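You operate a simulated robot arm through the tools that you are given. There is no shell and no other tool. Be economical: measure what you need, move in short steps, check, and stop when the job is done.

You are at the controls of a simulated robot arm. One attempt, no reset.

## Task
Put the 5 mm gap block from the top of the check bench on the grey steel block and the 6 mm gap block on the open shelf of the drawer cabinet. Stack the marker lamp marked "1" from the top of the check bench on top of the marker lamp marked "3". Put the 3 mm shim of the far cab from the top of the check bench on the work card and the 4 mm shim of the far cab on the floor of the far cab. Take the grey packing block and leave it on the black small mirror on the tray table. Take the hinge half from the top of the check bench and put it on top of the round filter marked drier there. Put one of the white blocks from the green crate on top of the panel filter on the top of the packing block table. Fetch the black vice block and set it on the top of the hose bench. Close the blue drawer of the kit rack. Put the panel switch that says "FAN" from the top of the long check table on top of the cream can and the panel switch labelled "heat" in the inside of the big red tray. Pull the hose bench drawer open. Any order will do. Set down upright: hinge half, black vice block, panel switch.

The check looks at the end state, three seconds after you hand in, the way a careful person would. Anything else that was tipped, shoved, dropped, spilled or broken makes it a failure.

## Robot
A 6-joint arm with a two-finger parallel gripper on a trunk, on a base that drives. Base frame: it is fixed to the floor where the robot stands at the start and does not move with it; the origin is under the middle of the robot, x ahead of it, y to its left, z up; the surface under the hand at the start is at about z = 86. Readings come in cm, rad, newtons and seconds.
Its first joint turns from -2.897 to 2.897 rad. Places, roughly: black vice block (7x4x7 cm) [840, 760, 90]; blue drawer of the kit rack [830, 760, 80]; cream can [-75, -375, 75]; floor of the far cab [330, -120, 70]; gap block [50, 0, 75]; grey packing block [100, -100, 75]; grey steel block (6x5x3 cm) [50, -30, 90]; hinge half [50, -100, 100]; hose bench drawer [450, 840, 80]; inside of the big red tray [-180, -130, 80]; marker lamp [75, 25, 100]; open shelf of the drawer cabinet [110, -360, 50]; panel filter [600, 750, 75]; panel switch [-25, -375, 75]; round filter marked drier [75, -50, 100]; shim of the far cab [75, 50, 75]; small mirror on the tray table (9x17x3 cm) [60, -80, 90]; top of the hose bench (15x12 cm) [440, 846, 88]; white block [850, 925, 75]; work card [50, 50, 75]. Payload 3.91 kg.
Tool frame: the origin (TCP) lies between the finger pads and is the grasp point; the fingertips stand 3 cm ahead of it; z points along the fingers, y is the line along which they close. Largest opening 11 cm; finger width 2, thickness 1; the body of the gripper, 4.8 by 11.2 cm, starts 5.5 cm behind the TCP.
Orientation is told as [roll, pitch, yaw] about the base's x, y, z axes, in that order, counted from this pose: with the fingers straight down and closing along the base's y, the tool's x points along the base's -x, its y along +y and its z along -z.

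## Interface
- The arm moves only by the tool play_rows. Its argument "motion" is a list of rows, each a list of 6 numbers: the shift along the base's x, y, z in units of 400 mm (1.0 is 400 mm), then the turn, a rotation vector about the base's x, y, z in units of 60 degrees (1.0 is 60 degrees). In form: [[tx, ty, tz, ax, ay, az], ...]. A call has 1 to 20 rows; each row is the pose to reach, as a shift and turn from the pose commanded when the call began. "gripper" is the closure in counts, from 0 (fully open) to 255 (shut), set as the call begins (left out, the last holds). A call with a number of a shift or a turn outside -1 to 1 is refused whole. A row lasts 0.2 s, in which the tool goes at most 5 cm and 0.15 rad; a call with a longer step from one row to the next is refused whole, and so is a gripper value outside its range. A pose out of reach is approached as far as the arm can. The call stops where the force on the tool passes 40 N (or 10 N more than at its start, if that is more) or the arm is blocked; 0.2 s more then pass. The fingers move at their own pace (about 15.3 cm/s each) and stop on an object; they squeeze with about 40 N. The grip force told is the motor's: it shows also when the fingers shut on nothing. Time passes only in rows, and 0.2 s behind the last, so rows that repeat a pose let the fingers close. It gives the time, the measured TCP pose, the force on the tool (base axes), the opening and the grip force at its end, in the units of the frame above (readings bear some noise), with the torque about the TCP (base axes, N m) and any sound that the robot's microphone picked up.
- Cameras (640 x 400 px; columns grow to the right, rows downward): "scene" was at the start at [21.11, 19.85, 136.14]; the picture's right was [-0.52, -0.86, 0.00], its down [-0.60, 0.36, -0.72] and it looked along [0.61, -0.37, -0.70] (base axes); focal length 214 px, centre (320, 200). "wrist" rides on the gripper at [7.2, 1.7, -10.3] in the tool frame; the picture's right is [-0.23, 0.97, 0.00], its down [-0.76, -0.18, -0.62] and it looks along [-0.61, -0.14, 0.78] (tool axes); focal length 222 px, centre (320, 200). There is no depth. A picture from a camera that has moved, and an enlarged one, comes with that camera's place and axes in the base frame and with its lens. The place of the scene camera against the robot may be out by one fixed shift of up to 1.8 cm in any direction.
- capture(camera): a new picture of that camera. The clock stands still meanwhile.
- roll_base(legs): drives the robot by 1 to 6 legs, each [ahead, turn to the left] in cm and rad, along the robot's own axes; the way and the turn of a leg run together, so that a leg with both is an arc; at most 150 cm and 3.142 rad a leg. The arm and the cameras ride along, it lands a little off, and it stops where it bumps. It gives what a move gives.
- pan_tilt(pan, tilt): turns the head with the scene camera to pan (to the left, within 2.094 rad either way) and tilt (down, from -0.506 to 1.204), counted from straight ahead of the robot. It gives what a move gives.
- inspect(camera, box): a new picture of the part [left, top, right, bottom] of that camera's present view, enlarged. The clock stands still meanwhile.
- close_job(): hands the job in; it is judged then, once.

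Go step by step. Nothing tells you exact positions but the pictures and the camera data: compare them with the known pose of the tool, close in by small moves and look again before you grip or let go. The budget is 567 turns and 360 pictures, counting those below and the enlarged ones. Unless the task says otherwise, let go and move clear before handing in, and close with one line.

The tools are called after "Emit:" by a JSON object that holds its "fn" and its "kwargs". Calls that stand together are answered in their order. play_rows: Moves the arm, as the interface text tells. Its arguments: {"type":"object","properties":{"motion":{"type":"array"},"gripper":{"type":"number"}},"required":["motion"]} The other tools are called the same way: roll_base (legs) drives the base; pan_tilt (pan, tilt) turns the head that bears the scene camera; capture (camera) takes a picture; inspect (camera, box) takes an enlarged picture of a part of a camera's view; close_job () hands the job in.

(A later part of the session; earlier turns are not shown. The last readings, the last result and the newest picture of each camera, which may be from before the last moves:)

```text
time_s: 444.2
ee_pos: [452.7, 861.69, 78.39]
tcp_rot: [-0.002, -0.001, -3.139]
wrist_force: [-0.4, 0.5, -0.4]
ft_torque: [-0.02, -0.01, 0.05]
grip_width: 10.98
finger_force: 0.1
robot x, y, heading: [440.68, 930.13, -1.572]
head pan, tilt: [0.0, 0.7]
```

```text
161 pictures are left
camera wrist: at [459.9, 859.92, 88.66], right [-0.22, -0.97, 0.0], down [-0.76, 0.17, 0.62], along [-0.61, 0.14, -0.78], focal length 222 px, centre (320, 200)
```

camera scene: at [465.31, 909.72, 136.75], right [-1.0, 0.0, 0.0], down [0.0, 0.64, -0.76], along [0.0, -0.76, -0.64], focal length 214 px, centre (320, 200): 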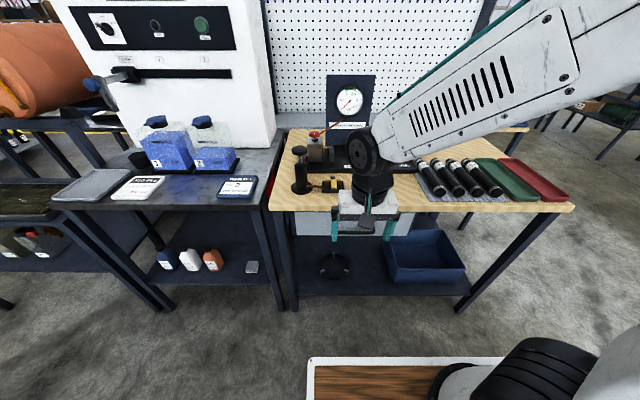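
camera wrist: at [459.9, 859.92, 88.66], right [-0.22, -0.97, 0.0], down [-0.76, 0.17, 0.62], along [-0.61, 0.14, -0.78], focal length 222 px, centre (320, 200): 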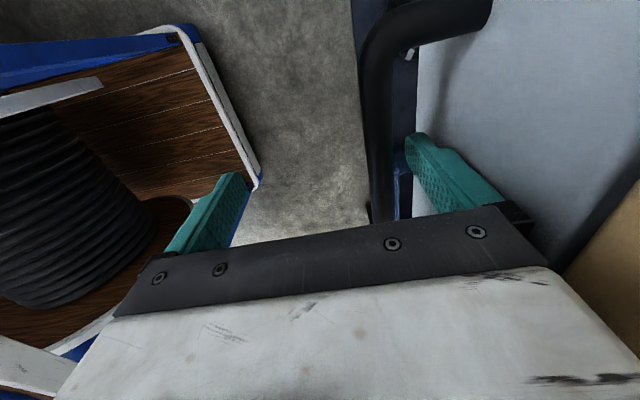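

The far finger is behind the bar. I close, which should draw the handle to the middle of the hand.

Emit:
{"fn": "play_rows", "kwargs": {"motion": [[0, 0, 0, 0, 0, 0], [0, 0, 0, 0, 0, 0], [0, 0, 0, 0, 0, 0], [0, 0, 0, 0, 0, 0], [0, 0, 0, 0, 0, 0]], "gripper": 255}}

Emit:
{"fn": "capture", "kwargs": {"camera": "wrist"}}

```text
time_s: 445.4
ee_pos: [452.76, 861.63, 78.34]
tcp_rot: [-0.002, -0.001, -3.14]
wrist_force: [1.1, -0.5, -11.7]
ft_torque: [-4.6, -1.47, -2.08]
grip_width: 5.11
finger_force: 39.9
robot x, y, heading: [440.18, 930.34, -1.571]
head pan, tilt: [0.0, 0.7]
```

```text
160 pictures are left
camera wrist: at [459.91, 859.89, 88.68], right [-0.23, -0.97, 0.0], down [-0.76, 0.17, 0.62], along [-0.61, 0.14, -0.78], focal length 222 px, centre (320, 200)
```

wrist: 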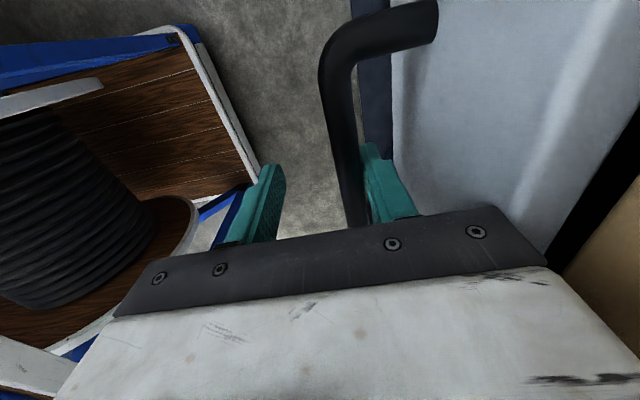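

The drawer moved a little. I pull it open with the arm.

Emit:
{"fn": "play_rows", "kwargs": {"motion": [[0, 0.04, 0, 0, 0, 0], [0, 0.08, 0, 0, 0, 0], [0, 0.12, 0, 0, 0, 0], [0, 0.16, 0, 0, 0, 0], [0, 0.2, 0, 0, 0, 0], [0, 0.24, 0, 0, 0, 0], [0, 0.28, 0, 0, 0, 0], [0, 0.32, 0, 0, 0, 0]]}}

Emit:
{"fn": "capture", "kwargs": {"camera": "scene"}}

```text
time_s: 447.2
ee_pos: [452.84, 873.86, 78.44]
tcp_rot: [-0.003, -0.001, -3.141]
wrist_force: [2.3, -0.8, -26.1]
ft_torque: [-4.2, 0.92, -1.5]
grip_width: 5.13
finger_force: 40.2
robot x, y, heading: [440.84, 930.12, -1.569]
head pan, tilt: [0.0, 0.7]
stopped in row 8: the force on the tool passed its limit at 42 N (the readings are from after the stop); the commanded pose is now the measured one
```

```text
159 pictures are left
camera scene: at [465.33, 909.67, 136.73], right [-1.0, 0.0, 0.0], down [0.0, 0.64, -0.76], along [0.0, -0.76, -0.64], focal length 214 px, centre (320, 200)
```

scene: 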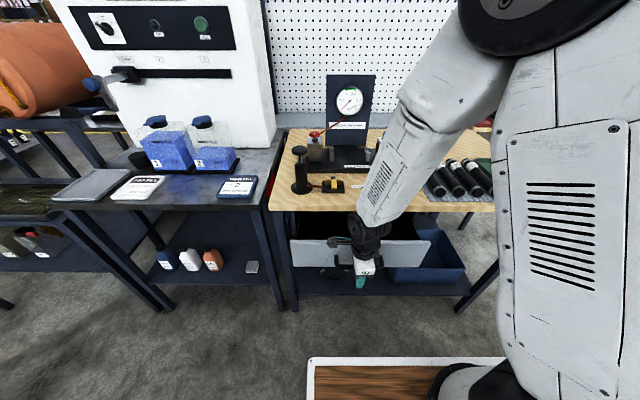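

About 14 cm open. I add a little by backing the base slowly.

Emit:
{"fn": "roll_base", "kwargs": {"legs": [[-8, 0]]}}

Emit:
{"fn": "capture", "kwargs": {"camera": "scene"}}

```text
time_s: 448.2
ee_pos: [452.95, 881.92, 78.47]
tcp_rot: [-0.006, 0.0, -3.139]
wrist_force: [10.8, -2.0, -30.6]
ft_torque: [-4.09, 0.32, -1.44]
grip_width: 5.16
finger_force: 39.8
robot x, y, heading: [440.8, 938.53, -1.565]
head pan, tilt: [0.0, 0.7]
```

```text
158 pictures are left
camera scene: at [465.36, 917.89, 136.72], right [-1.0, 0.0, 0.0], down [0.0, 0.64, -0.76], along [0.0, -0.76, -0.64], focal length 214 px, centre (320, 200)
```

scene: 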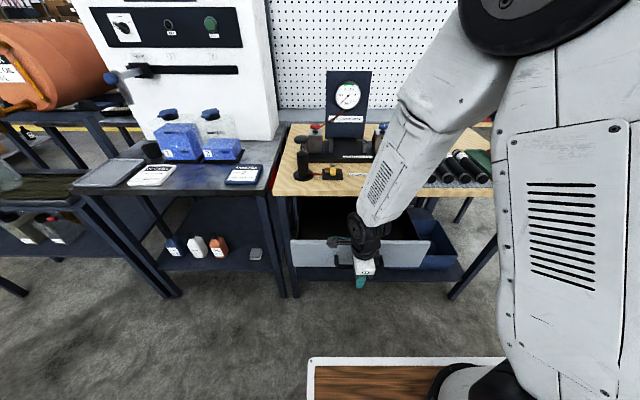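

The drawer is open about 22 cm. I loosen the fingers a little and lift out.

Emit:
{"fn": "play_rows", "kwargs": {"motion": [[0, 0, 0, 0, 0, 0], [0, 0, 0, 0, 0, 0], [0, 0, 0.02, 0, 0, 0], [0, 0, 0.1, 0, 0, 0], [0, 0, 0.2, 0, 0, 0], [0, 0, 0.31, 0, 0, 0], [0, 0, 0.42, 0, 0, 0], [0, 0, 0.53, 0, 0, 0], [0, 0, 0.64, 0, 0, 0], [0, 0, 0.75, 0, 0, 0], [0, 0, 0.86, 0, 0, 0]], "gripper": 93}}

Emit:
{"fn": "capture", "kwargs": {"camera": "scene"}}

```text
time_s: 450.6
ee_pos: [452.87, 882.03, 112.77]
tcp_rot: [-0.007, -0.002, -3.138]
wrist_force: [0.1, -0.1, 0.1]
ft_torque: [0.0, 0.03, 0.0]
grip_width: 6.98
finger_force: 0.1
robot x, y, heading: [440.65, 938.49, -1.575]
head pan, tilt: [0.0, 0.7]
```

```text
157 pictures are left
camera scene: at [465.31, 917.93, 136.74], right [-1.0, 0.0, 0.0], down [0.0, 0.64, -0.76], along [0.0, -0.76, -0.64], focal length 214 px, centre (320, 200)
```

scene: 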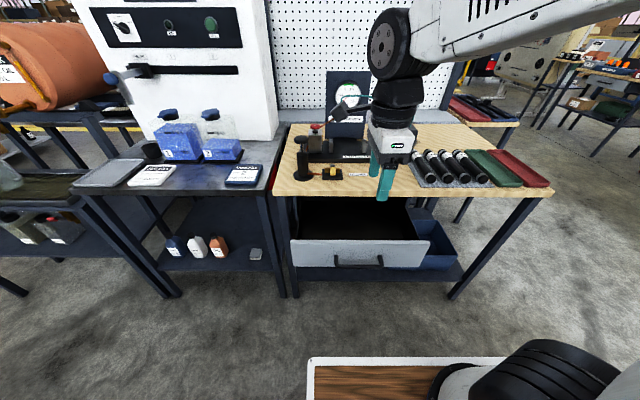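

The hose drawer is open. I turn the hand back to normal and drive east along the aisle towards the kit rack.

Emit:
{"fn": "play_rows", "kwargs": {"motion": [[0, 0, 0.03, 0, 0, 0.14], [0, 0, 0.06, 0, 0, 0.28], [0, 0, 0.08, 0, 0, 0.42], [0, 0, 0.1, 0, 0, 0.56], [0, 0, 0.1, 0, 0, 0.7], [0, 0, 0.1, 0, 0, 0.84]], "gripper": 0}}

Emit:
{"fn": "play_rows", "kwargs": {"motion": [[0, 0, 0, 0, 0, 0.14], [0, 0, 0, 0, 0, 0.28], [0, 0, 0, 0, 0, 0.42], [0, 0, 0, 0, 0, 0.56], [0, 0, 0, 0, 0, 0.655]]}}

Emit:
{"fn": "roll_base", "kwargs": {"legs": [[0, 1.56], [100, 0]]}}

Emit:
{"fn": "pan_tilt", "kwargs": {"pan": 0.0, "tilt": 0.2}}

Emit:
{"fn": "capture", "kwargs": {"camera": "scene"}}

```text
time_s: 452.0
ee_pos: [452.66, 881.88, 116.89]
tcp_rot: [-0.004, -0.002, -2.256]
wrist_force: [0.4, -0.3, 0.1]
ft_torque: [0.0, 0.0, 0.01]
grip_width: 11.0
finger_force: 0.0
robot x, y, heading: [440.61, 938.32, -1.572]
head pan, tilt: [0.0, 0.7]
```

```text
time_s: 453.2
ee_pos: [452.81, 882.02, 116.86]
tcp_rot: [-0.004, -0.001, -1.568]
wrist_force: [0.4, -0.5, -1.3]
ft_torque: [-0.02, -0.01, 0.01]
grip_width: 11.0
finger_force: 0.1
robot x, y, heading: [440.85, 938.55, -1.569]
head pan, tilt: [0.0, 0.7]
```

```text
time_s: 455.5
ee_pos: [484.19, 895.78, 116.76]
tcp_rot: [-0.003, -0.003, -0.977]
wrist_force: [0.1, -1.4, 0.4]
ft_torque: [0.03, 0.0, 0.01]
grip_width: 11.01
finger_force: 0.0
robot x, y, heading: [442.12, 935.36, -1.079]
head pan, tilt: [0.0, 0.7]
stopped in leg 1: the robot was blocked; the commanded pose is now the measured one
```

```text
time_s: 456.4
ee_pos: [484.23, 895.7, 116.81]
tcp_rot: [-0.006, -0.002, -0.981]
wrist_force: [-0.4, -0.4, 0.2]
ft_torque: [0.0, 0.01, 0.05]
grip_width: 11.0
finger_force: 0.0
robot x, y, heading: [441.97, 935.71, -1.082]
head pan, tilt: [0.0, 0.201]
```

```text
156 pictures are left
camera scene: at [474.21, 927.77, 141.28], right [-0.88, -0.47, 0.0], down [-0.09, 0.18, -0.98], along [0.46, -0.86, -0.2], focal length 214 px, centre (320, 200)
```

scene: 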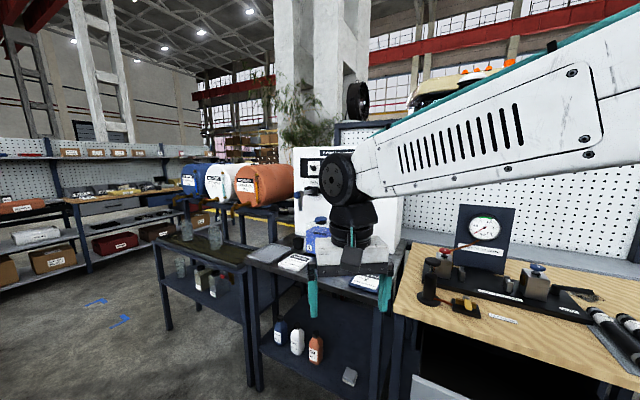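

The rear touched something while turning. I look behind to the left.

Emit:
{"fn": "pan_tilt", "kwargs": {"pan": 2.09, "tilt": 0.7}}

Emit:
{"fn": "capture", "kwargs": {"camera": "scene"}}

Emit:
{"fn": "pan_tilt", "kwargs": {"pan": -0.6, "tilt": 1.1}}

Emit:
{"fn": "capture", "kwargs": {"camera": "scene"}}

```text
time_s: 458.4
ee_pos: [484.2, 895.78, 116.96]
tcp_rot: [-0.004, -0.002, -0.98]
wrist_force: [-0.4, 0.8, 0.9]
ft_torque: [0.02, 0.03, -0.03]
grip_width: 10.99
finger_force: 0.1
robot x, y, heading: [441.84, 935.53, -1.079]
head pan, tilt: [2.089, 0.7]
```

```text
155 pictures are left
camera scene: at [474.32, 943.18, 136.75], right [0.85, -0.53, 0.0], down [-0.34, -0.55, -0.77], along [0.41, 0.65, -0.64], focal length 214 px, centre (320, 200)
```

scene: 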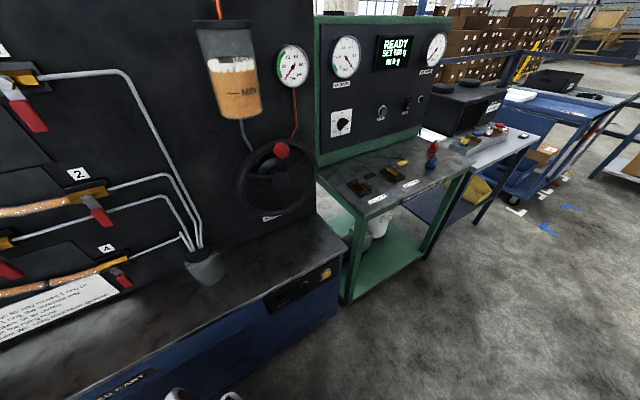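

```text
time_s: 460.8
ee_pos: [484.16, 895.69, 116.7]
tcp_rot: [-0.002, 0.0, -0.98]
wrist_force: [0.1, 0.0, -0.2]
ft_torque: [0.0, -0.01, 0.0]
grip_width: 11.01
finger_force: 0.0
robot x, y, heading: [441.96, 935.51, -1.077]
head pan, tilt: [-0.6, 1.1]
```

```text
154 pictures are left
camera scene: at [469.12, 929.71, 133.75], right [-0.99, 0.11, 0.0], down [0.1, 0.89, -0.45], along [-0.05, -0.45, -0.89], focal length 214 px, centre (320, 200)
```

scene: 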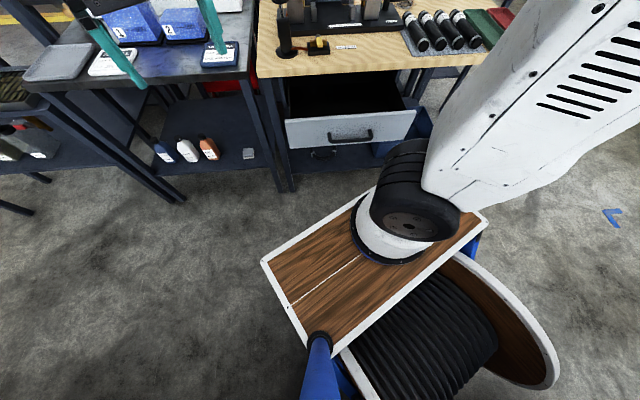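

The hose cart is right behind. There is room in front of the drawer, so I leave on a forward arc to the left.

Emit:
{"fn": "roll_base", "kwargs": {"legs": [[14, 0.55], [14, 0.5], [70, 0]]}}

Emit:
{"fn": "pan_tilt", "kwargs": {"pan": 0.0, "tilt": 0.2}}

Emit:
{"fn": "capture", "kwargs": {"camera": "scene"}}

```text
time_s: 467.5
ee_pos: [588.74, 938.18, 116.96]
tcp_rot: [-0.004, -0.002, 0.087]
wrist_force: [0.0, -0.3, 0.4]
ft_torque: [0.0, -0.02, 0.04]
grip_width: 11.0
finger_force: 0.1
robot x, y, heading: [533.63, 920.63, -0.015]
head pan, tilt: [-0.6, 1.1]
```

```text
time_s: 468.7
ee_pos: [588.62, 938.21, 116.81]
tcp_rot: [-0.003, -0.002, 0.088]
wrist_force: [0.2, -0.4, -0.6]
ft_torque: [-0.03, -0.05, -0.01]
grip_width: 10.97
finger_force: 0.2
robot x, y, heading: [533.54, 920.51, -0.017]
head pan, tilt: [0.0, 0.201]
```

```text
153 pictures are left
camera scene: at [557.18, 944.4, 141.28], right [-0.01, -1.0, 0.0], down [-0.2, 0.0, -0.98], along [0.98, -0.01, -0.2], focal length 214 px, centre (320, 200)
```

scene: 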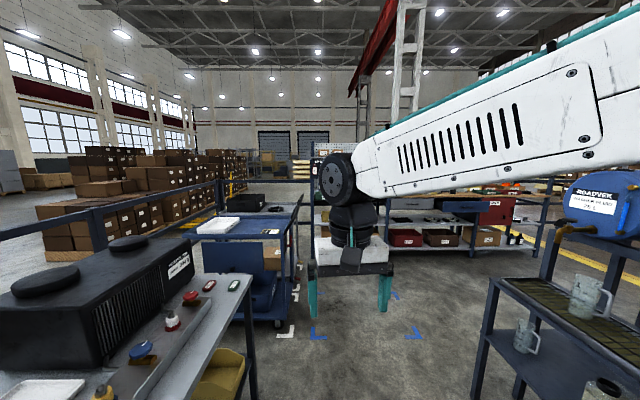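

Free floor ahead; shelving with red and blue bins stands near x ≈ 846. I drive towards the kit rack area.

Emit:
{"fn": "roll_base", "kwargs": {"legs": [[150, 0], [33, 0], [0, -1.555], [120, 0], [0, 1.571]]}}

Emit:
{"fn": "pan_tilt", "kwargs": {"pan": 0.0, "tilt": 0.35}}

Emit:
{"fn": "capture", "kwargs": {"camera": "scene"}}

```text
time_s: 491.2
ee_pos: [771.17, 818.1, 116.92]
tcp_rot: [-0.004, 0.0, 0.122]
wrist_force: [0.3, -0.9, -0.4]
ft_torque: [-0.01, 0.01, 0.03]
grip_width: 10.99
finger_force: 0.1
robot x, y, heading: [716.5, 798.67, 0.02]
head pan, tilt: [0.0, 0.201]
```

```text
time_s: 491.9
ee_pos: [771.07, 817.97, 116.84]
tcp_rot: [-0.003, 0.0, 0.121]
wrist_force: [0.3, 0.4, 0.5]
ft_torque: [-0.03, 0.0, -0.02]
grip_width: 11.0
finger_force: 0.1
robot x, y, heading: [716.58, 798.58, 0.021]
head pan, tilt: [0.0, 0.351]
```

```text
152 pictures are left
camera scene: at [739.44, 823.22, 139.89], right [0.02, -1.0, 0.0], down [-0.34, -0.01, -0.94], along [0.94, 0.02, -0.34], focal length 214 px, centre (320, 200)
```

scene: 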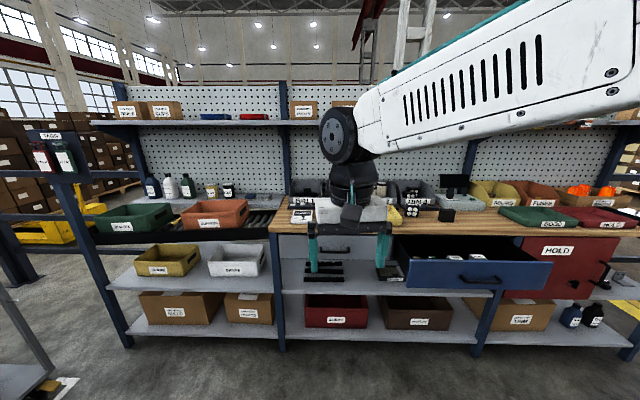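

The kit rack: an open blue drawer near (812, 758), the black vice block on the wood above it, and a green crate at left. I zoom in.

Emit:
{"fn": "inspect", "kwargs": {"camera": "scene", "box": [380, 170, 580, 300]}}

Emit:
{"fn": "inspect", "kwargs": {"camera": "scene", "box": [70, 160, 310, 300]}}

```text
3.08 times, centred on (480, 235) of scene
camera zoom: at [739.44, 823.22, 139.89], right [0.02, -1.0, 0.0], down [-0.34, -0.01, -0.94], along [0.94, 0.02, -0.34], focal length 660 px, centre (-172, 92)
```

zoom: 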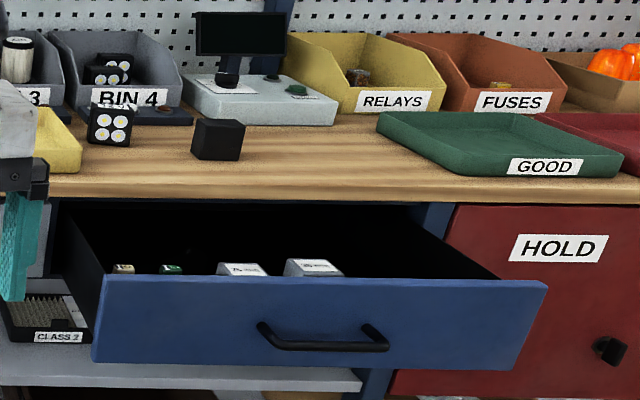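

```text
2.67 times, centred on (190, 230) of scene
camera zoom: at [739.44, 823.22, 139.89], right [0.02, -1.0, 0.0], down [-0.34, -0.01, -0.94], along [0.94, 0.02, -0.34], focal length 572 px, centre (667, 120)
```

zoom: 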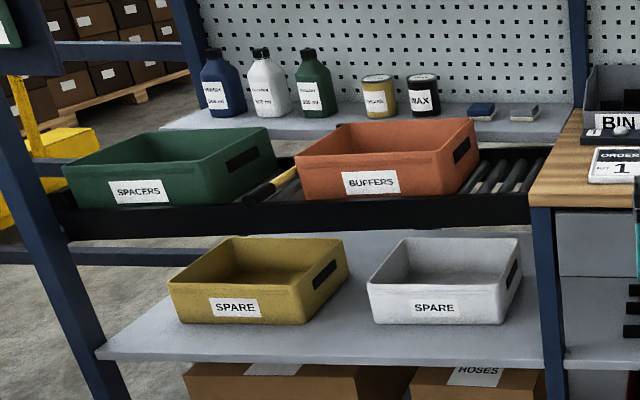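

I drive closer and place the closed hand in front of the blue drawer.

Emit:
{"fn": "roll_base", "kwargs": {"legs": [[35, -0.02]]}}

Emit:
{"fn": "play_rows", "kwargs": {"motion": [[-0.05, -0.1, 0, 0, 0, 0], [-0.1, -0.2, 0, 0, 0, -0.03], [-0.15, -0.3, 0, 0, 0, -0.06], [-0.18, -0.41, 0, 0, 0, -0.09], [-0.2, -0.52, 0, 0, 0, -0.11], [-0.2, -0.64, 0, 0, 0, -0.11], [-0.2, -0.76, 0, 0, 0, -0.11], [-0.2, -0.88, 0, 0, 0, -0.11], [-0.2, -1.0, 0, 0, 0, -0.11]], "gripper": 255}}

Emit:
{"fn": "play_rows", "kwargs": {"motion": [[0, -0.08, 0, 0, 0, 0], [0, -0.16, -0.04, 0, 0, 0], [0, -0.24, -0.1, 0, 0, 0], [0, -0.32, -0.18, 0, 0, 0], [0, -0.38, -0.27, 0, 0, 0], [0, -0.38, -0.27, 0, 0, 0]]}}

Emit:
{"fn": "capture", "kwargs": {"camera": "wrist"}}

Emit:
{"fn": "capture", "kwargs": {"camera": "scene"}}

```text
time_s: 494.2
ee_pos: [806.54, 817.64, 116.9]
tcp_rot: [-0.003, -0.002, 0.104]
wrist_force: [0.0, 1.2, 0.3]
ft_torque: [0.01, -0.04, 0.01]
grip_width: 11.0
finger_force: 0.1
robot x, y, heading: [751.39, 798.99, 0.003]
head pan, tilt: [0.0, 0.351]
```

```text
time_s: 496.2
ee_pos: [798.6, 777.44, 116.88]
tcp_rot: [-0.004, -0.002, -0.012]
wrist_force: [-0.9, 0.0, 0.3]
ft_torque: [-0.01, -0.01, 0.02]
grip_width: 0.01
finger_force: 37.5
robot x, y, heading: [751.55, 798.9, 0.007]
head pan, tilt: [0.0, 0.351]
```

```text
time_s: 497.6
ee_pos: [798.77, 762.56, 106.36]
tcp_rot: [-0.003, -0.002, -0.013]
wrist_force: [-0.5, 0.9, -0.4]
ft_torque: [0.03, 0.0, 0.03]
grip_width: 0.0
finger_force: 37.2
robot x, y, heading: [751.46, 798.53, -0.0]
head pan, tilt: [0.0, 0.351]
```

```text
149 pictures are left
camera wrist: at [791.47, 764.34, 116.56], right [0.24, 0.97, 0.0], down [0.76, -0.18, 0.63], along [0.61, -0.15, -0.78], focal length 222 px, centre (320, 200)
```

wrist: 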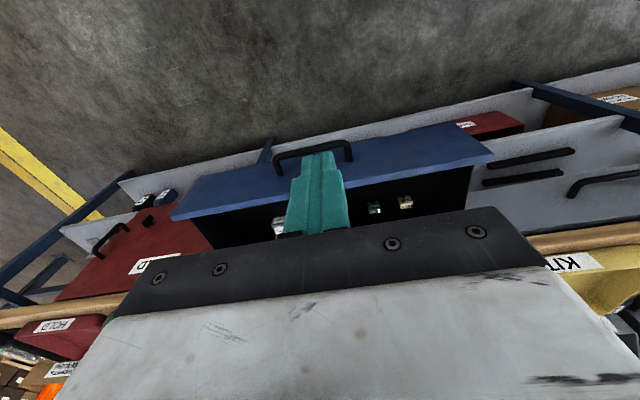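

```text
148 pictures are left
camera scene: at [775.02, 823.23, 139.89], right [0.0, -1.0, 0.0], down [-0.34, 0.0, -0.94], along [0.94, 0.0, -0.34], focal length 214 px, centre (320, 200)
```

scene: 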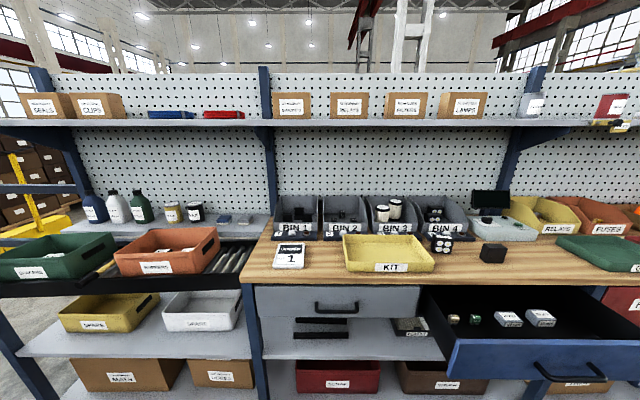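

The drawer front top edge is at x ≈ 812.6. I lower the closed fingers to z 85 just in front of it and push.

Emit:
{"fn": "play_rows", "kwargs": {"motion": [[0.02, 0, -0.1, 0, 0, 0], [0.05, -0.02, -0.2, 0, 0, 0], [0.08, -0.04, -0.3, 0, 0, 0], [0.1, -0.06, -0.4, 0, 0, 0], [0.1, -0.06, -0.5, 0, 0, 0], [0.1, -0.06, -0.53, 0, 0, 0]]}}

Emit:
{"fn": "capture", "kwargs": {"camera": "wrist"}}

```text
time_s: 499.0
ee_pos: [802.64, 759.95, 84.79]
tcp_rot: [-0.004, -0.001, -0.011]
wrist_force: [0.5, 0.9, -0.8]
ft_torque: [0.01, 0.0, 0.02]
grip_width: 0.02
finger_force: 37.6
robot x, y, heading: [751.67, 799.08, 0.001]
head pan, tilt: [0.0, 0.351]
```

```text
147 pictures are left
camera wrist: at [795.42, 761.7, 95.16], right [0.24, 0.97, 0.0], down [0.76, -0.18, 0.63], along [0.61, -0.15, -0.78], focal length 222 px, centre (320, 200)
```

wrist: 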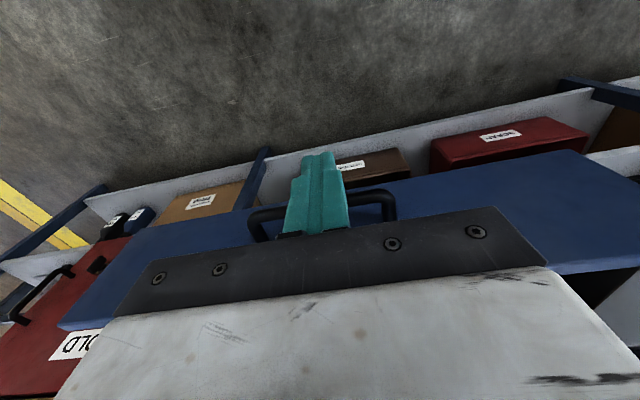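

Emit:
{"fn": "play_rows", "kwargs": {"motion": [[0.05, 0, 0.02, 0, 0, 0], [0.1, 0, 0.02, 0, 0, 0], [0.15, 0, 0.02, 0, 0, 0], [0.2, 0, 0.02, 0, 0, 0], [0.25, 0, 0.02, 0, 0, 0], [0.3, 0, 0.02, 0, 0, 0], [0.35, 0, 0.02, 0, 0, 0], [0.4, 0, 0.02, 0, 0, 0], [0.44, 0, 0.02, 0, 0, 0], [0.48, 0, 0.02, 0, 0, 0], [0.52, 0, 0.02, 0, 0, 0], [0.56, 0, 0.02, 0, 0, 0], [0.6, 0, 0.02, 0, 0, 0], [0.64, 0, 0.02, 0, 0, 0], [0.68, 0, 0.02, 0, 0, 0]]}}

Emit:
{"fn": "capture", "kwargs": {"camera": "scene"}}

```text
time_s: 502.2
ee_pos: [830.05, 759.82, 85.6]
tcp_rot: [-0.002, 0.0, -0.012]
wrist_force: [-0.4, 1.3, 0.1]
ft_torque: [-0.02, -0.02, 0.02]
grip_width: 0.0
finger_force: 37.3
robot x, y, heading: [751.65, 798.65, 0.002]
head pan, tilt: [0.0, 0.351]
```

```text
146 pictures are left
camera scene: at [775.02, 823.21, 139.89], right [0.0, -1.0, 0.0], down [-0.34, 0.0, -0.94], along [0.94, 0.0, -0.34], focal length 214 px, centre (320, 200)
```

scene: 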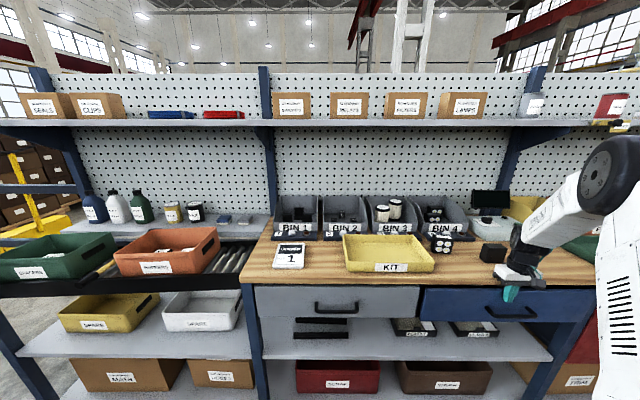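

The drawer looks nearly flush. I push on until it stops.

Emit:
{"fn": "play_rows", "kwargs": {"motion": [[0.02, 0, 0, 0, 0, 0], [0.04, 0, 0, 0, 0, 0], [0.06, 0, 0, 0, 0, 0], [0.08, 0, 0, 0, 0, 0], [0.1, 0, 0, 0, 0, 0]]}}

Emit:
{"fn": "inspect", "kwargs": {"camera": "scene", "box": [240, 220, 620, 340]}}

```text
time_s: 502.9
ee_pos: [831.33, 759.85, 85.48]
tcp_rot: [0.001, 0.01, -0.014]
wrist_force: [-12.5, 2.2, 4.1]
ft_torque: [-0.11, -0.66, 0.14]
grip_width: 0.0
finger_force: 37.2
robot x, y, heading: [751.69, 798.84, 0.001]
head pan, tilt: [0.0, 0.351]
stopped in row 3: the force on the tool passed its limit at 53 N (the readings are from after the stop); the commanded pose is now the measured one
```

```text
1.68 times, centred on (430, 280) of scene
camera zoom: at [774.96, 823.21, 139.89], right [0.0, -1.0, 0.0], down [-0.34, 0.0, -0.94], along [0.94, 0.0, -0.34], focal length 361 px, centre (135, 65)
```

zoom: 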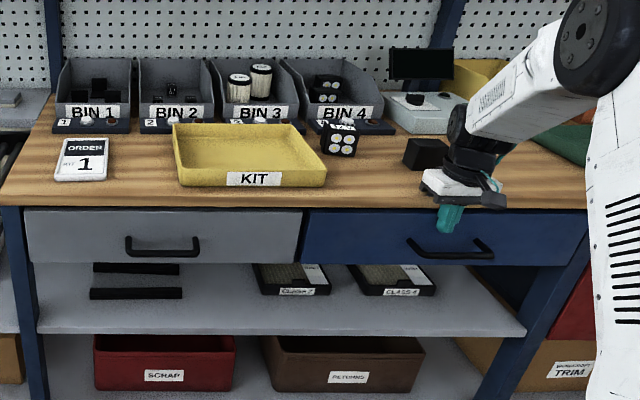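

The blue drawer is closed flush. I raise the hand, roll 22 cm closer and look at the black vice block.

Emit:
{"fn": "play_rows", "kwargs": {"motion": [[-0.08, 0, 0, 0, 0, 0], [-0.16, 0, 0.02, 0, 0, 0], [-0.24, 0, 0.1, 0, 0, 0], [-0.3, 0, 0.2, 0, 0, 0], [-0.35, 0, 0.31, 0, 0, 0], [-0.4, 0, 0.42, 0, 0, 0], [-0.45, 0, 0.53, 0, 0, 0], [-0.5, 0, 0.64, 0, 0, 0]], "gripper": 0}}

Emit:
{"fn": "roll_base", "kwargs": {"legs": [[22, 0]]}}

Emit:
{"fn": "capture", "kwargs": {"camera": "wrist"}}

```text
time_s: 504.7
ee_pos: [811.77, 760.07, 111.14]
tcp_rot: [0.003, 0.011, -0.015]
wrist_force: [-0.7, -0.7, -1.2]
ft_torque: [0.03, 0.03, 0.01]
grip_width: 11.0
finger_force: 0.1
robot x, y, heading: [751.27, 798.74, 0.001]
head pan, tilt: [0.0, 0.351]
```

```text
time_s: 506.4
ee_pos: [833.64, 760.17, 111.08]
tcp_rot: [0.002, 0.008, -0.013]
wrist_force: [0.2, 0.0, 0.4]
ft_torque: [-0.04, 0.01, -0.02]
grip_width: 11.0
finger_force: 0.0
robot x, y, heading: [773.68, 798.98, 0.004]
head pan, tilt: [0.0, 0.351]
```

```text
144 pictures are left
camera wrist: at [826.37, 761.87, 121.38], right [0.24, 0.97, 0.0], down [0.77, -0.19, 0.62], along [0.6, -0.15, -0.79], focal length 222 px, centre (320, 200)
```

wrist: 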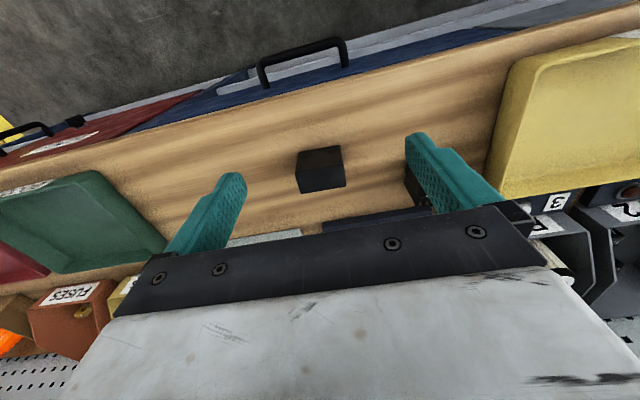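

Emit:
{"fn": "inspect", "kwargs": {"camera": "wrist", "box": [270, 130, 370, 210]}}

```text
5.00 times, centred on (320, 170) of wrist
camera zoom: at [826.37, 761.87, 121.38], right [0.24, 0.97, 0.0], down [0.77, -0.19, 0.62], along [0.6, -0.15, -0.79], focal length 1111 px, centre (320, 350)
```

zoom: 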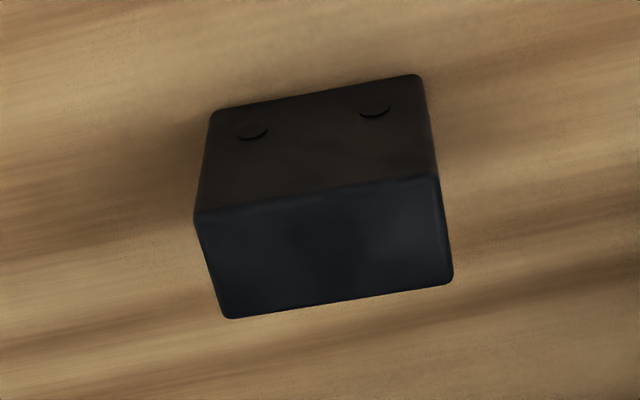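

The vice block is at (843.8, 757.8), standing about 7 cm tall, yaw ≈ -0.08. I grip it across its 7 cm width.

Emit:
{"fn": "play_rows", "kwargs": {"motion": [[0.07, -0.02, -0.02, 0, 0, -0.03], [0.14, -0.04, -0.04, 0, 0, -0.06], [0.21, -0.06, -0.08, 0, 0, -0.063], [0.254, -0.06, -0.16, 0, 0, -0.063], [0.254, -0.06, -0.26, 0, 0, -0.063], [0.254, -0.06, -0.34, 0, 0, -0.063], [0.254, -0.06, -0.34, 0, 0, -0.063]], "gripper": 30}}

Emit:
{"fn": "capture", "kwargs": {"camera": "wrist"}}

```text
time_s: 508.0
ee_pos: [843.64, 757.81, 97.29]
tcp_rot: [0.002, 0.008, -0.075]
wrist_force: [0.2, -0.1, 0.7]
ft_torque: [-0.02, 0.03, -0.03]
grip_width: 9.71
finger_force: 0.0
robot x, y, heading: [773.4, 798.9, 0.003]
head pan, tilt: [0.0, 0.351]
```

```text
142 pictures are left
camera wrist: at [836.63, 759.99, 107.64], right [0.3, 0.95, 0.0], down [0.75, -0.24, 0.62], along [0.59, -0.19, -0.79], focal length 222 px, centre (320, 200)
```

wrist: 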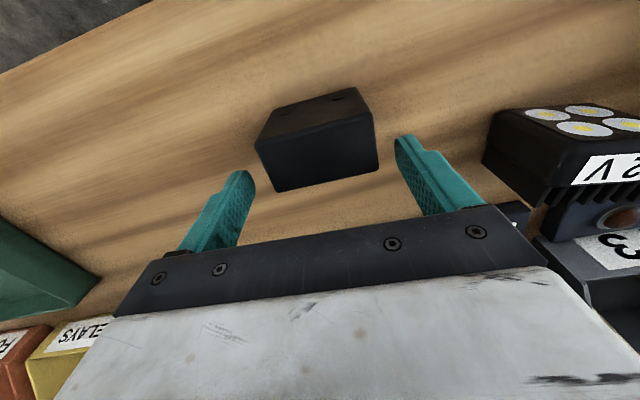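

Emit:
{"fn": "play_rows", "kwargs": {"motion": [[0, 0, -0.06, 0, 0, 0], [0, 0, -0.12, 0, 0, 0], [0, 0, -0.155, 0, 0, 0], [0, 0, -0.155, 0, 0, 0]]}}

Emit:
{"fn": "play_rows", "kwargs": {"motion": [[0, 0, 0, 0, 0, 0], [0, 0, 0, 0, 0, 0], [0, 0, 0, 0, 0, 0]], "gripper": 255}}

Emit:
{"fn": "play_rows", "kwargs": {"motion": [[0, 0, 0.06, 0, 0, 0], [0, 0, 0.14, 0, 0, 0], [-0.02, 0, 0.24, 0, 0, 0], [-0.06, 0, 0.34, 0, 0, 0], [-0.1, 0.02, 0.44, 0, 0, 0], [-0.15, 0.05, 0.54, 0, 0, 0], [-0.22, 0.12, 0.6, 0, 0, 0], [-0.3, 0.2, 0.62, 0, 0, 0]]}}

Emit:
{"fn": "capture", "kwargs": {"camera": "wrist"}}

```text
time_s: 508.7
ee_pos: [843.59, 757.7, 92.92]
tcp_rot: [-0.003, 0.003, -0.075]
wrist_force: [-13.9, 5.6, 21.5]
ft_torque: [1.17, 0.16, 0.81]
grip_width: 9.89
finger_force: 1.7
robot x, y, heading: [773.55, 799.04, 0.004]
head pan, tilt: [0.0, 0.351]
stopped in row 3: the force on the tool passed its limit at 65 N (the readings are from after the stop); the commanded pose is now the measured one
```

```text
time_s: 509.7
ee_pos: [843.81, 757.7, 93.09]
tcp_rot: [-0.003, 0.001, -0.077]
wrist_force: [-2.7, 2.9, 8.2]
ft_torque: [0.5, 0.06, 0.09]
grip_width: 6.58
finger_force: 39.9
robot x, y, heading: [773.27, 798.77, 0.004]
head pan, tilt: [0.0, 0.351]
stopped in row 3: the force on the tool passed its limit at 41 N (the readings are from after the stop); the commanded pose is now the measured one
```

```text
time_s: 511.5
ee_pos: [831.95, 765.73, 117.59]
tcp_rot: [-0.003, 0.003, -0.078]
wrist_force: [0.3, -0.3, -5.0]
ft_torque: [0.03, -0.03, 0.03]
grip_width: 6.59
finger_force: 40.1
robot x, y, heading: [773.54, 798.88, 0.008]
head pan, tilt: [0.0, 0.351]
```

```text
141 pictures are left
camera wrist: at [824.82, 767.89, 127.9], right [0.3, 0.95, 0.0], down [0.75, -0.24, 0.62], along [0.59, -0.19, -0.78], focal length 222 px, centre (320, 200)
```

wrist: 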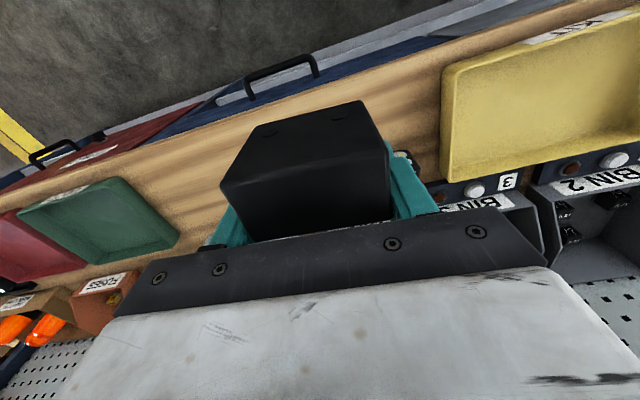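

The vice block is held (bottom about 3.1 cm below the TCP). I centre the hand and drive back west along the aisle towards the hose bench.

Emit:
{"fn": "play_rows", "kwargs": {"motion": [[-0.03, 0.1, 0, 0, 0, 0.01], [-0.06, 0.2, 0, 0, 0, 0.02], [-0.09, 0.31, 0, 0, 0, 0.03], [-0.1, 0.42, 0.02, 0, 0, 0.04], [-0.1, 0.53, 0.04, 0, 0, 0.05], [-0.1, 0.64, 0.06, 0, 0, 0.06], [-0.1, 0.76, 0.06, 0, 0, 0.07]]}}

Emit:
{"fn": "capture", "kwargs": {"camera": "scene"}}

Emit:
{"fn": "roll_base", "kwargs": {"legs": [[-52, 0], [0, 1.565], [120, 0], [0, 1.571], [150, 0]]}}

```text
time_s: 513.1
ee_pos: [827.87, 796.08, 120.09]
tcp_rot: [-0.004, -0.001, -0.005]
wrist_force: [0.4, -0.1, -3.9]
ft_torque: [0.03, -0.08, 0.02]
grip_width: 6.61
finger_force: 40.3
robot x, y, heading: [773.29, 799.22, 0.006]
head pan, tilt: [0.0, 0.351]
```

```text
140 pictures are left
camera scene: at [796.65, 823.33, 139.89], right [0.01, -1.0, 0.0], down [-0.34, 0.0, -0.94], along [0.94, 0.0, -0.34], focal length 214 px, centre (320, 200)
```

scene: 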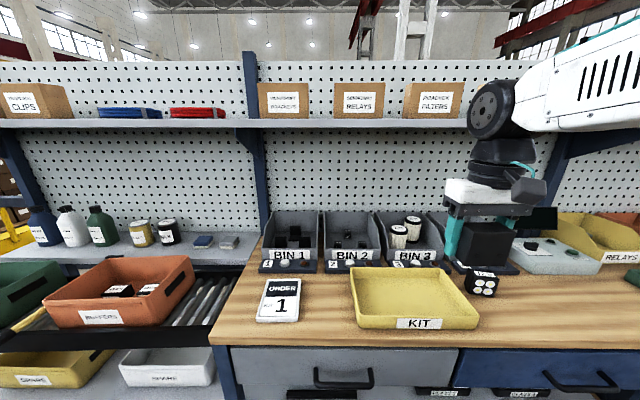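

```text
time_s: 536.5
ee_pos: [513.77, 907.3, 120.14]
tcp_rot: [-0.004, 0.0, -3.084]
wrist_force: [0.1, 0.2, -3.5]
ft_torque: [-0.01, 0.07, -0.01]
grip_width: 6.57
finger_force: 40.3
robot x, y, heading: [568.15, 908.15, -3.076]
head pan, tilt: [0.0, 0.351]
```

Emit:
{"fn": "roll_base", "kwargs": {"legs": [[0, -0.17], [60, 0], [0, 0.1]]}}

Emit:
{"fn": "pan_tilt", "kwargs": {"pan": 0.7, "tilt": 0.7}}

Emit:
{"fn": "capture", "kwargs": {"camera": "scene"}}

```text
time_s: 541.1
ee_pos: [455.37, 918.11, 120.03]
tcp_rot: [-0.002, 0.0, 3.117]
wrist_force: [0.3, 0.1, -3.7]
ft_torque: [0.0, 0.05, 0.0]
grip_width: 6.59
finger_force: 39.7
robot x, y, heading: [510.15, 914.31, 3.128]
head pan, tilt: [0.0, 0.351]
```

```text
time_s: 542.1
ee_pos: [455.39, 918.29, 120.09]
tcp_rot: [-0.003, 0.0, 3.116]
wrist_force: [-0.3, -0.6, -3.9]
ft_torque: [-0.01, 0.09, -0.02]
grip_width: 6.6
finger_force: 39.8
robot x, y, heading: [509.72, 914.39, 3.131]
head pan, tilt: [0.7, 0.7]
```

```text
139 pictures are left
camera scene: at [491.07, 886.33, 136.75], right [-0.63, 0.77, 0.0], down [0.5, 0.41, -0.77], along [-0.59, -0.48, -0.64], focal length 214 px, centre (320, 200)
```

scene: 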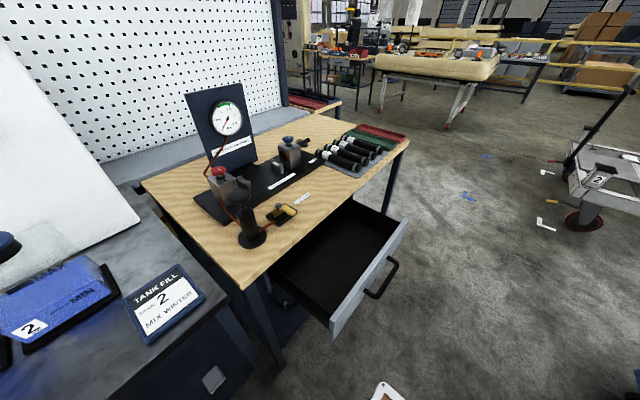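

The free patch on the hose bench is near (440, 846). I roll 13 cm closer and swing the arm over it.

Emit:
{"fn": "roll_base", "kwargs": {"legs": [[13, 0]]}}

Emit:
{"fn": "play_rows", "kwargs": {"motion": [[0, -0.1, 0, 0, 0, 0], [0, -0.2, 0, 0, 0, 0], [0, -0.31, 0, 0, 0, 0], [0, -0.42, 0, 0, 0, 0], [0, -0.53, 0, 0, 0, 0], [0, -0.64, 0, 0, 0, 0], [0, -0.76, 0, 0, 0, 0], [0, -0.88, 0, 0, 0, 0], [0, -1.0, 0, 0, 0, 0]]}}

Emit:
{"fn": "play_rows", "kwargs": {"motion": [[0, -0.1, 0, 0, 0, 0], [0, -0.2, 0, 0, 0, 0], [0, -0.31, 0, 0, 0, 0], [0, -0.42, -0.04, 0, 0, 0], [0, -0.53, -0.08, 0, 0, 0], [0, -0.64, -0.12, 0, 0, 0], [0, -0.74, -0.18, 0, 0, 0], [0, -0.8, -0.26, 0, 0, 0], [0, -0.8, -0.26, 0, 0, 0]]}}

Emit:
{"fn": "capture", "kwargs": {"camera": "wrist"}}

Emit:
{"fn": "capture", "kwargs": {"camera": "scene"}}

```text
time_s: 543.4
ee_pos: [442.21, 918.24, 120.25]
tcp_rot: [-0.005, -0.001, 3.119]
wrist_force: [0.2, -0.1, -3.5]
ft_torque: [-0.01, 0.08, -0.03]
grip_width: 6.6
finger_force: 40.2
robot x, y, heading: [496.92, 914.43, 3.127]
head pan, tilt: [0.7, 0.7]
```

```text
time_s: 545.4
ee_pos: [442.45, 878.35, 120.24]
tcp_rot: [-0.004, 0.0, 3.12]
wrist_force: [0.4, 0.9, -2.6]
ft_torque: [-0.02, 0.06, 0.01]
grip_width: 6.57
finger_force: 39.6
robot x, y, heading: [497.05, 914.64, 3.128]
head pan, tilt: [0.7, 0.7]
```

```text
time_s: 547.4
ee_pos: [442.32, 845.97, 109.64]
tcp_rot: [-0.003, 0.0, 3.12]
wrist_force: [0.5, 0.5, -3.5]
ft_torque: [0.02, 0.08, -0.01]
grip_width: 6.59
finger_force: 40.1
robot x, y, heading: [496.56, 914.65, 3.132]
head pan, tilt: [0.7, 0.7]
```

```text
138 pictures are left
camera wrist: at [449.44, 844.0, 119.87], right [-0.25, -0.97, 0.0], down [-0.76, 0.19, 0.62], along [-0.6, 0.16, -0.78], focal length 222 px, centre (320, 200)
```

wrist: 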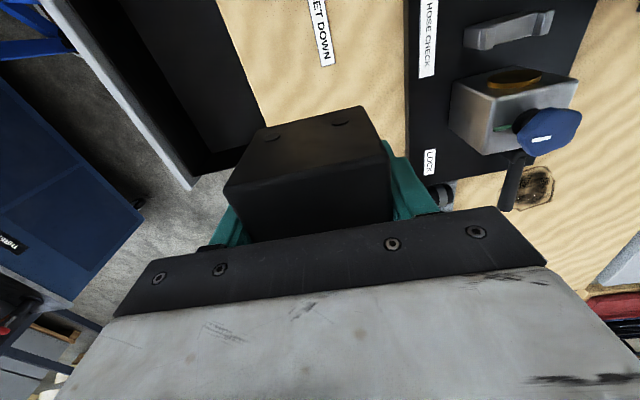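

```text
137 pictures are left
camera scene: at [477.98, 886.45, 136.74], right [-0.63, 0.77, 0.0], down [0.5, 0.41, -0.76], along [-0.59, -0.48, -0.64], focal length 214 px, centre (320, 200)
```

scene: 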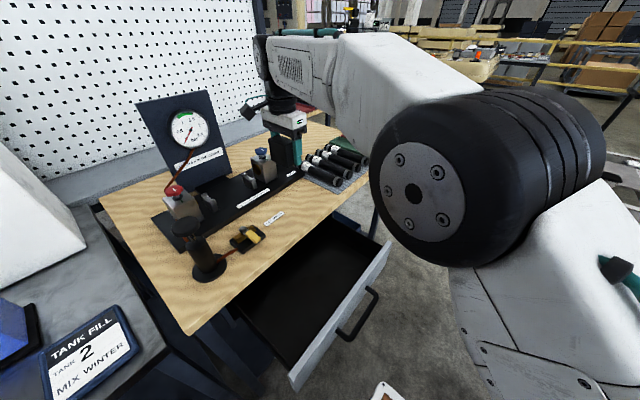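

Emit:
{"fn": "play_rows", "kwargs": {"motion": [[-0.04, -0.01, -0.08, 0, 0, 0], [-0.08, -0.025, -0.17, 0, 0, 0], [-0.08, -0.025, -0.27, 0, 0, 0], [-0.08, -0.025, -0.36, 0, 0, 0], [-0.08, -0.025, -0.4, 0, 0, 0], [-0.08, -0.025, -0.4, 0, 0, 0]]}}

Emit:
{"fn": "capture", "kwargs": {"camera": "wrist"}}

Emit:
{"fn": "play_rows", "kwargs": {"motion": [[0, 0, -0.015, 0, 0, 0], [0, 0, -0.025, 0, 0, 0], [0, 0, -0.035, 0, 0, 0], [0, 0, -0.045, 0, 0, 0], [0, 0, -0.055, 0, 0, 0], [0, 0, -0.065, 0, 0, 0]]}}

```text
time_s: 548.8
ee_pos: [439.17, 845.4, 93.6]
tcp_rot: [-0.005, 0.0, 3.119]
wrist_force: [0.0, 0.5, -4.4]
ft_torque: [-0.01, 0.04, 0.0]
grip_width: 6.59
finger_force: 40.1
robot x, y, heading: [496.85, 914.78, 3.125]
head pan, tilt: [0.7, 0.7]
```

```text
136 pictures are left
camera wrist: at [446.31, 843.42, 103.87], right [-0.25, -0.97, 0.0], down [-0.76, 0.19, 0.62], along [-0.6, 0.16, -0.78], focal length 222 px, centre (320, 200)
```

wrist: 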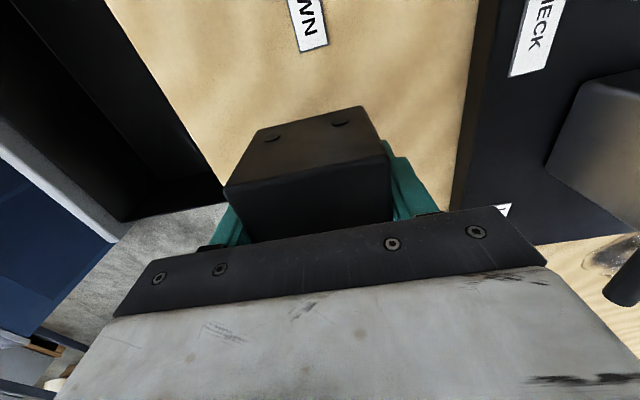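

```text
time_s: 550.2
ee_pos: [439.0, 845.22, 90.99]
tcp_rot: [-0.004, 0.0, 3.119]
wrist_force: [0.7, -0.7, -4.3]
ft_torque: [0.02, 0.07, 0.01]
grip_width: 6.57
finger_force: 40.5
robot x, y, heading: [497.11, 914.53, 3.133]
head pan, tilt: [0.7, 0.7]
```

Emit:
{"fn": "play_rows", "kwargs": {"motion": [[0, 0, -0.008, 0, 0, 0], [0, 0, -0.016, 0, 0, 0], [0, 0, -0.024, 0, 0, 0], [0, 0, -0.032, 0, 0, 0], [0, 0, -0.04, 0, 0, 0], [0, 0, -0.048, 0, 0, 0], [0, 0, -0.056, 0, 0, 0], [0, 0, -0.064, 0, 0, 0]]}}

```text
time_s: 550.9
ee_pos: [439.02, 845.17, 91.0]
tcp_rot: [0.003, -0.005, 3.12]
wrist_force: [3.3, 4.4, 9.5]
ft_torque: [0.62, -0.19, -0.05]
grip_width: 6.6
finger_force: 39.9
robot x, y, heading: [496.75, 914.4, 3.126]
head pan, tilt: [0.7, 0.7]
stopped in row 3: the force on the tool passed its limit at 45 N (the readings are from after the stop); the commanded pose is now the measured one
```

Contact. I open the fingers and lift off.

Emit:
{"fn": "play_rows", "kwargs": {"motion": [[0, 0, 0.002, 0, 0, 0], [0, 0, 0.002, 0, 0, 0], [0, 0, 0.002, 0, 0, 0], [0, 0, 0.06, 0, 0, 0], [0, 0, 0.16, 0, 0, 0], [0, 0, 0.27, 0, 0, 0], [0, 0, 0.38, 0, 0, 0], [0, 0, 0.5, 0, 0, 0], [0, 0, 0.62, 0, 0, 0]], "gripper": 50}}

Emit:
{"fn": "capture", "kwargs": {"camera": "wrist"}}

Emit:
{"fn": "inspect", "kwargs": {"camera": "scene", "box": [130, 80, 430, 260]}}

```text
time_s: 552.9
ee_pos: [439.34, 845.96, 115.11]
tcp_rot: [0.0, -0.002, 3.119]
wrist_force: [-0.2, 0.0, -1.4]
ft_torque: [0.02, -0.03, -0.01]
grip_width: 8.86
finger_force: 0.0
out of reach, approached as far as the arm can: row 9
robot x, y, heading: [496.85, 914.2, 3.126]
head pan, tilt: [0.7, 0.7]
```

```text
135 pictures are left
camera wrist: at [446.57, 844.07, 125.52], right [-0.25, -0.97, 0.0], down [-0.76, 0.2, 0.62], along [-0.6, 0.16, -0.78], focal length 222 px, centre (320, 200)
```

wrist: 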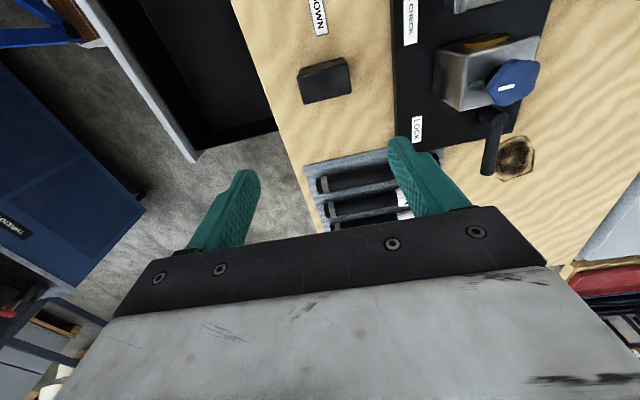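

```text
2.13 times, centred on (280, 170) of scene
camera zoom: at [477.96, 886.42, 136.73], right [-0.63, 0.77, 0.0], down [0.5, 0.41, -0.76], along [-0.59, -0.48, -0.64], focal length 458 px, centre (405, 264)
```

zoom: 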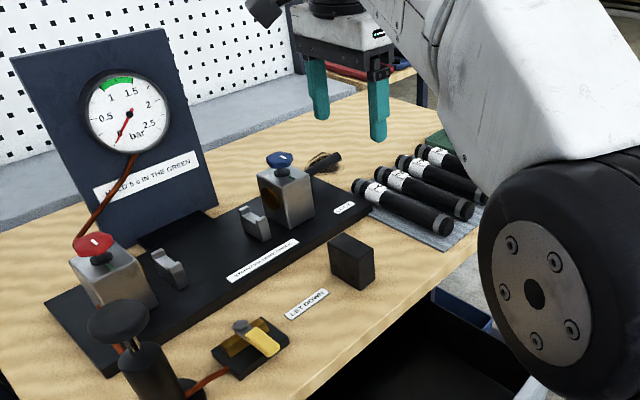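

The vice block stands upright on the hose bench and the drawer is still open. I swing the arm back and reverse along the aisle to fetch a white block from the green crate.

Emit:
{"fn": "play_rows", "kwargs": {"motion": [[0, 0.1, 0.0, 0, 0, 0], [0, 0.21, 0.02, 0, 0, 0], [0, 0.32, 0.04, 0, 0, 0], [0, 0.43, 0.06, 0, 0, 0], [0, 0.55, 0.08, 0, 0, 0], [0, 0.67, 0.08, 0, 0, 0], [0, 0.79, 0.08, 0, 0, 0], [0, 0.91, 0.08, 0, 0, 0], [0, 1.0, 0.08, 0, 0, 0]], "gripper": 0}}

Emit:
{"fn": "play_rows", "kwargs": {"motion": [[0, 0.1, 0, 0, 0, 0], [0, 0.21, 0, 0, 0, 0], [0, 0.32, 0, 0, 0, 0], [0, 0.43, 0, 0, 0, 0], [0, 0.55, 0, 0, 0, 0], [0, 0.67, 0, 0, 0, 0]]}}

Emit:
{"fn": "roll_base", "kwargs": {"legs": [[-150, 0], [-115, 0], [0, 1.571], [0, 1.571]]}}

Emit:
{"fn": "pan_tilt", "kwargs": {"pan": 0.0, "tilt": 0.5}}

Emit:
{"fn": "capture", "kwargs": {"camera": "scene"}}

```text
time_s: 554.9
ee_pos: [439.32, 885.78, 118.41]
tcp_rot: [0.001, -0.002, 3.119]
wrist_force: [-0.3, -0.4, 0.1]
ft_torque: [0.02, -0.05, -0.03]
grip_width: 10.99
finger_force: 0.2
robot x, y, heading: [496.47, 914.79, 3.126]
head pan, tilt: [0.7, 0.7]
```

```text
time_s: 556.3
ee_pos: [439.29, 912.74, 118.55]
tcp_rot: [0.003, -0.001, 3.12]
wrist_force: [-0.1, -1.5, 0.3]
ft_torque: [0.01, 0.02, -0.03]
grip_width: 10.99
finger_force: 0.0
robot x, y, heading: [496.87, 914.57, 3.128]
head pan, tilt: [0.7, 0.7]
```

```text
time_s: 576.9
ee_pos: [818.85, 903.5, 118.56]
tcp_rot: [0.0, -0.001, -0.033]
wrist_force: [-0.7, -0.1, -0.4]
ft_torque: [0.0, 0.01, -0.01]
grip_width: 11.0
finger_force: 0.0
robot x, y, heading: [760.88, 902.72, -0.023]
head pan, tilt: [0.7, 0.7]
```

```text
time_s: 578.0
ee_pos: [818.82, 903.5, 118.53]
tcp_rot: [0.003, -0.001, -0.035]
wrist_force: [-0.3, 0.0, 0.5]
ft_torque: [0.04, -0.01, -0.01]
grip_width: 11.02
finger_force: 0.0
robot x, y, heading: [761.49, 902.24, -0.023]
head pan, tilt: [0.0, 0.499]
```

```text
133 pictures are left
camera scene: at [785.06, 926.23, 138.52], right [-0.02, -1.0, 0.0], down [-0.48, 0.01, -0.88], along [0.88, -0.02, -0.48], focal length 214 px, centre (320, 200)
```

scene: 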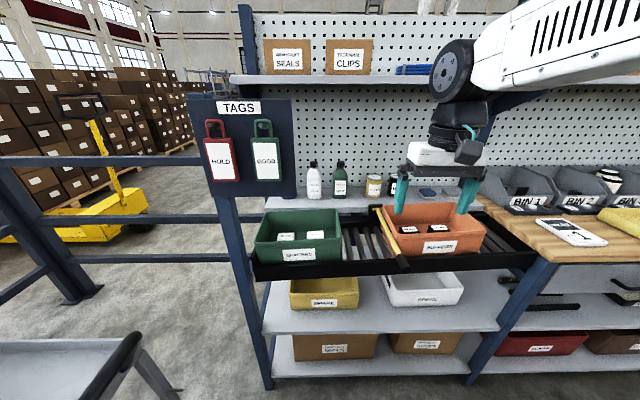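

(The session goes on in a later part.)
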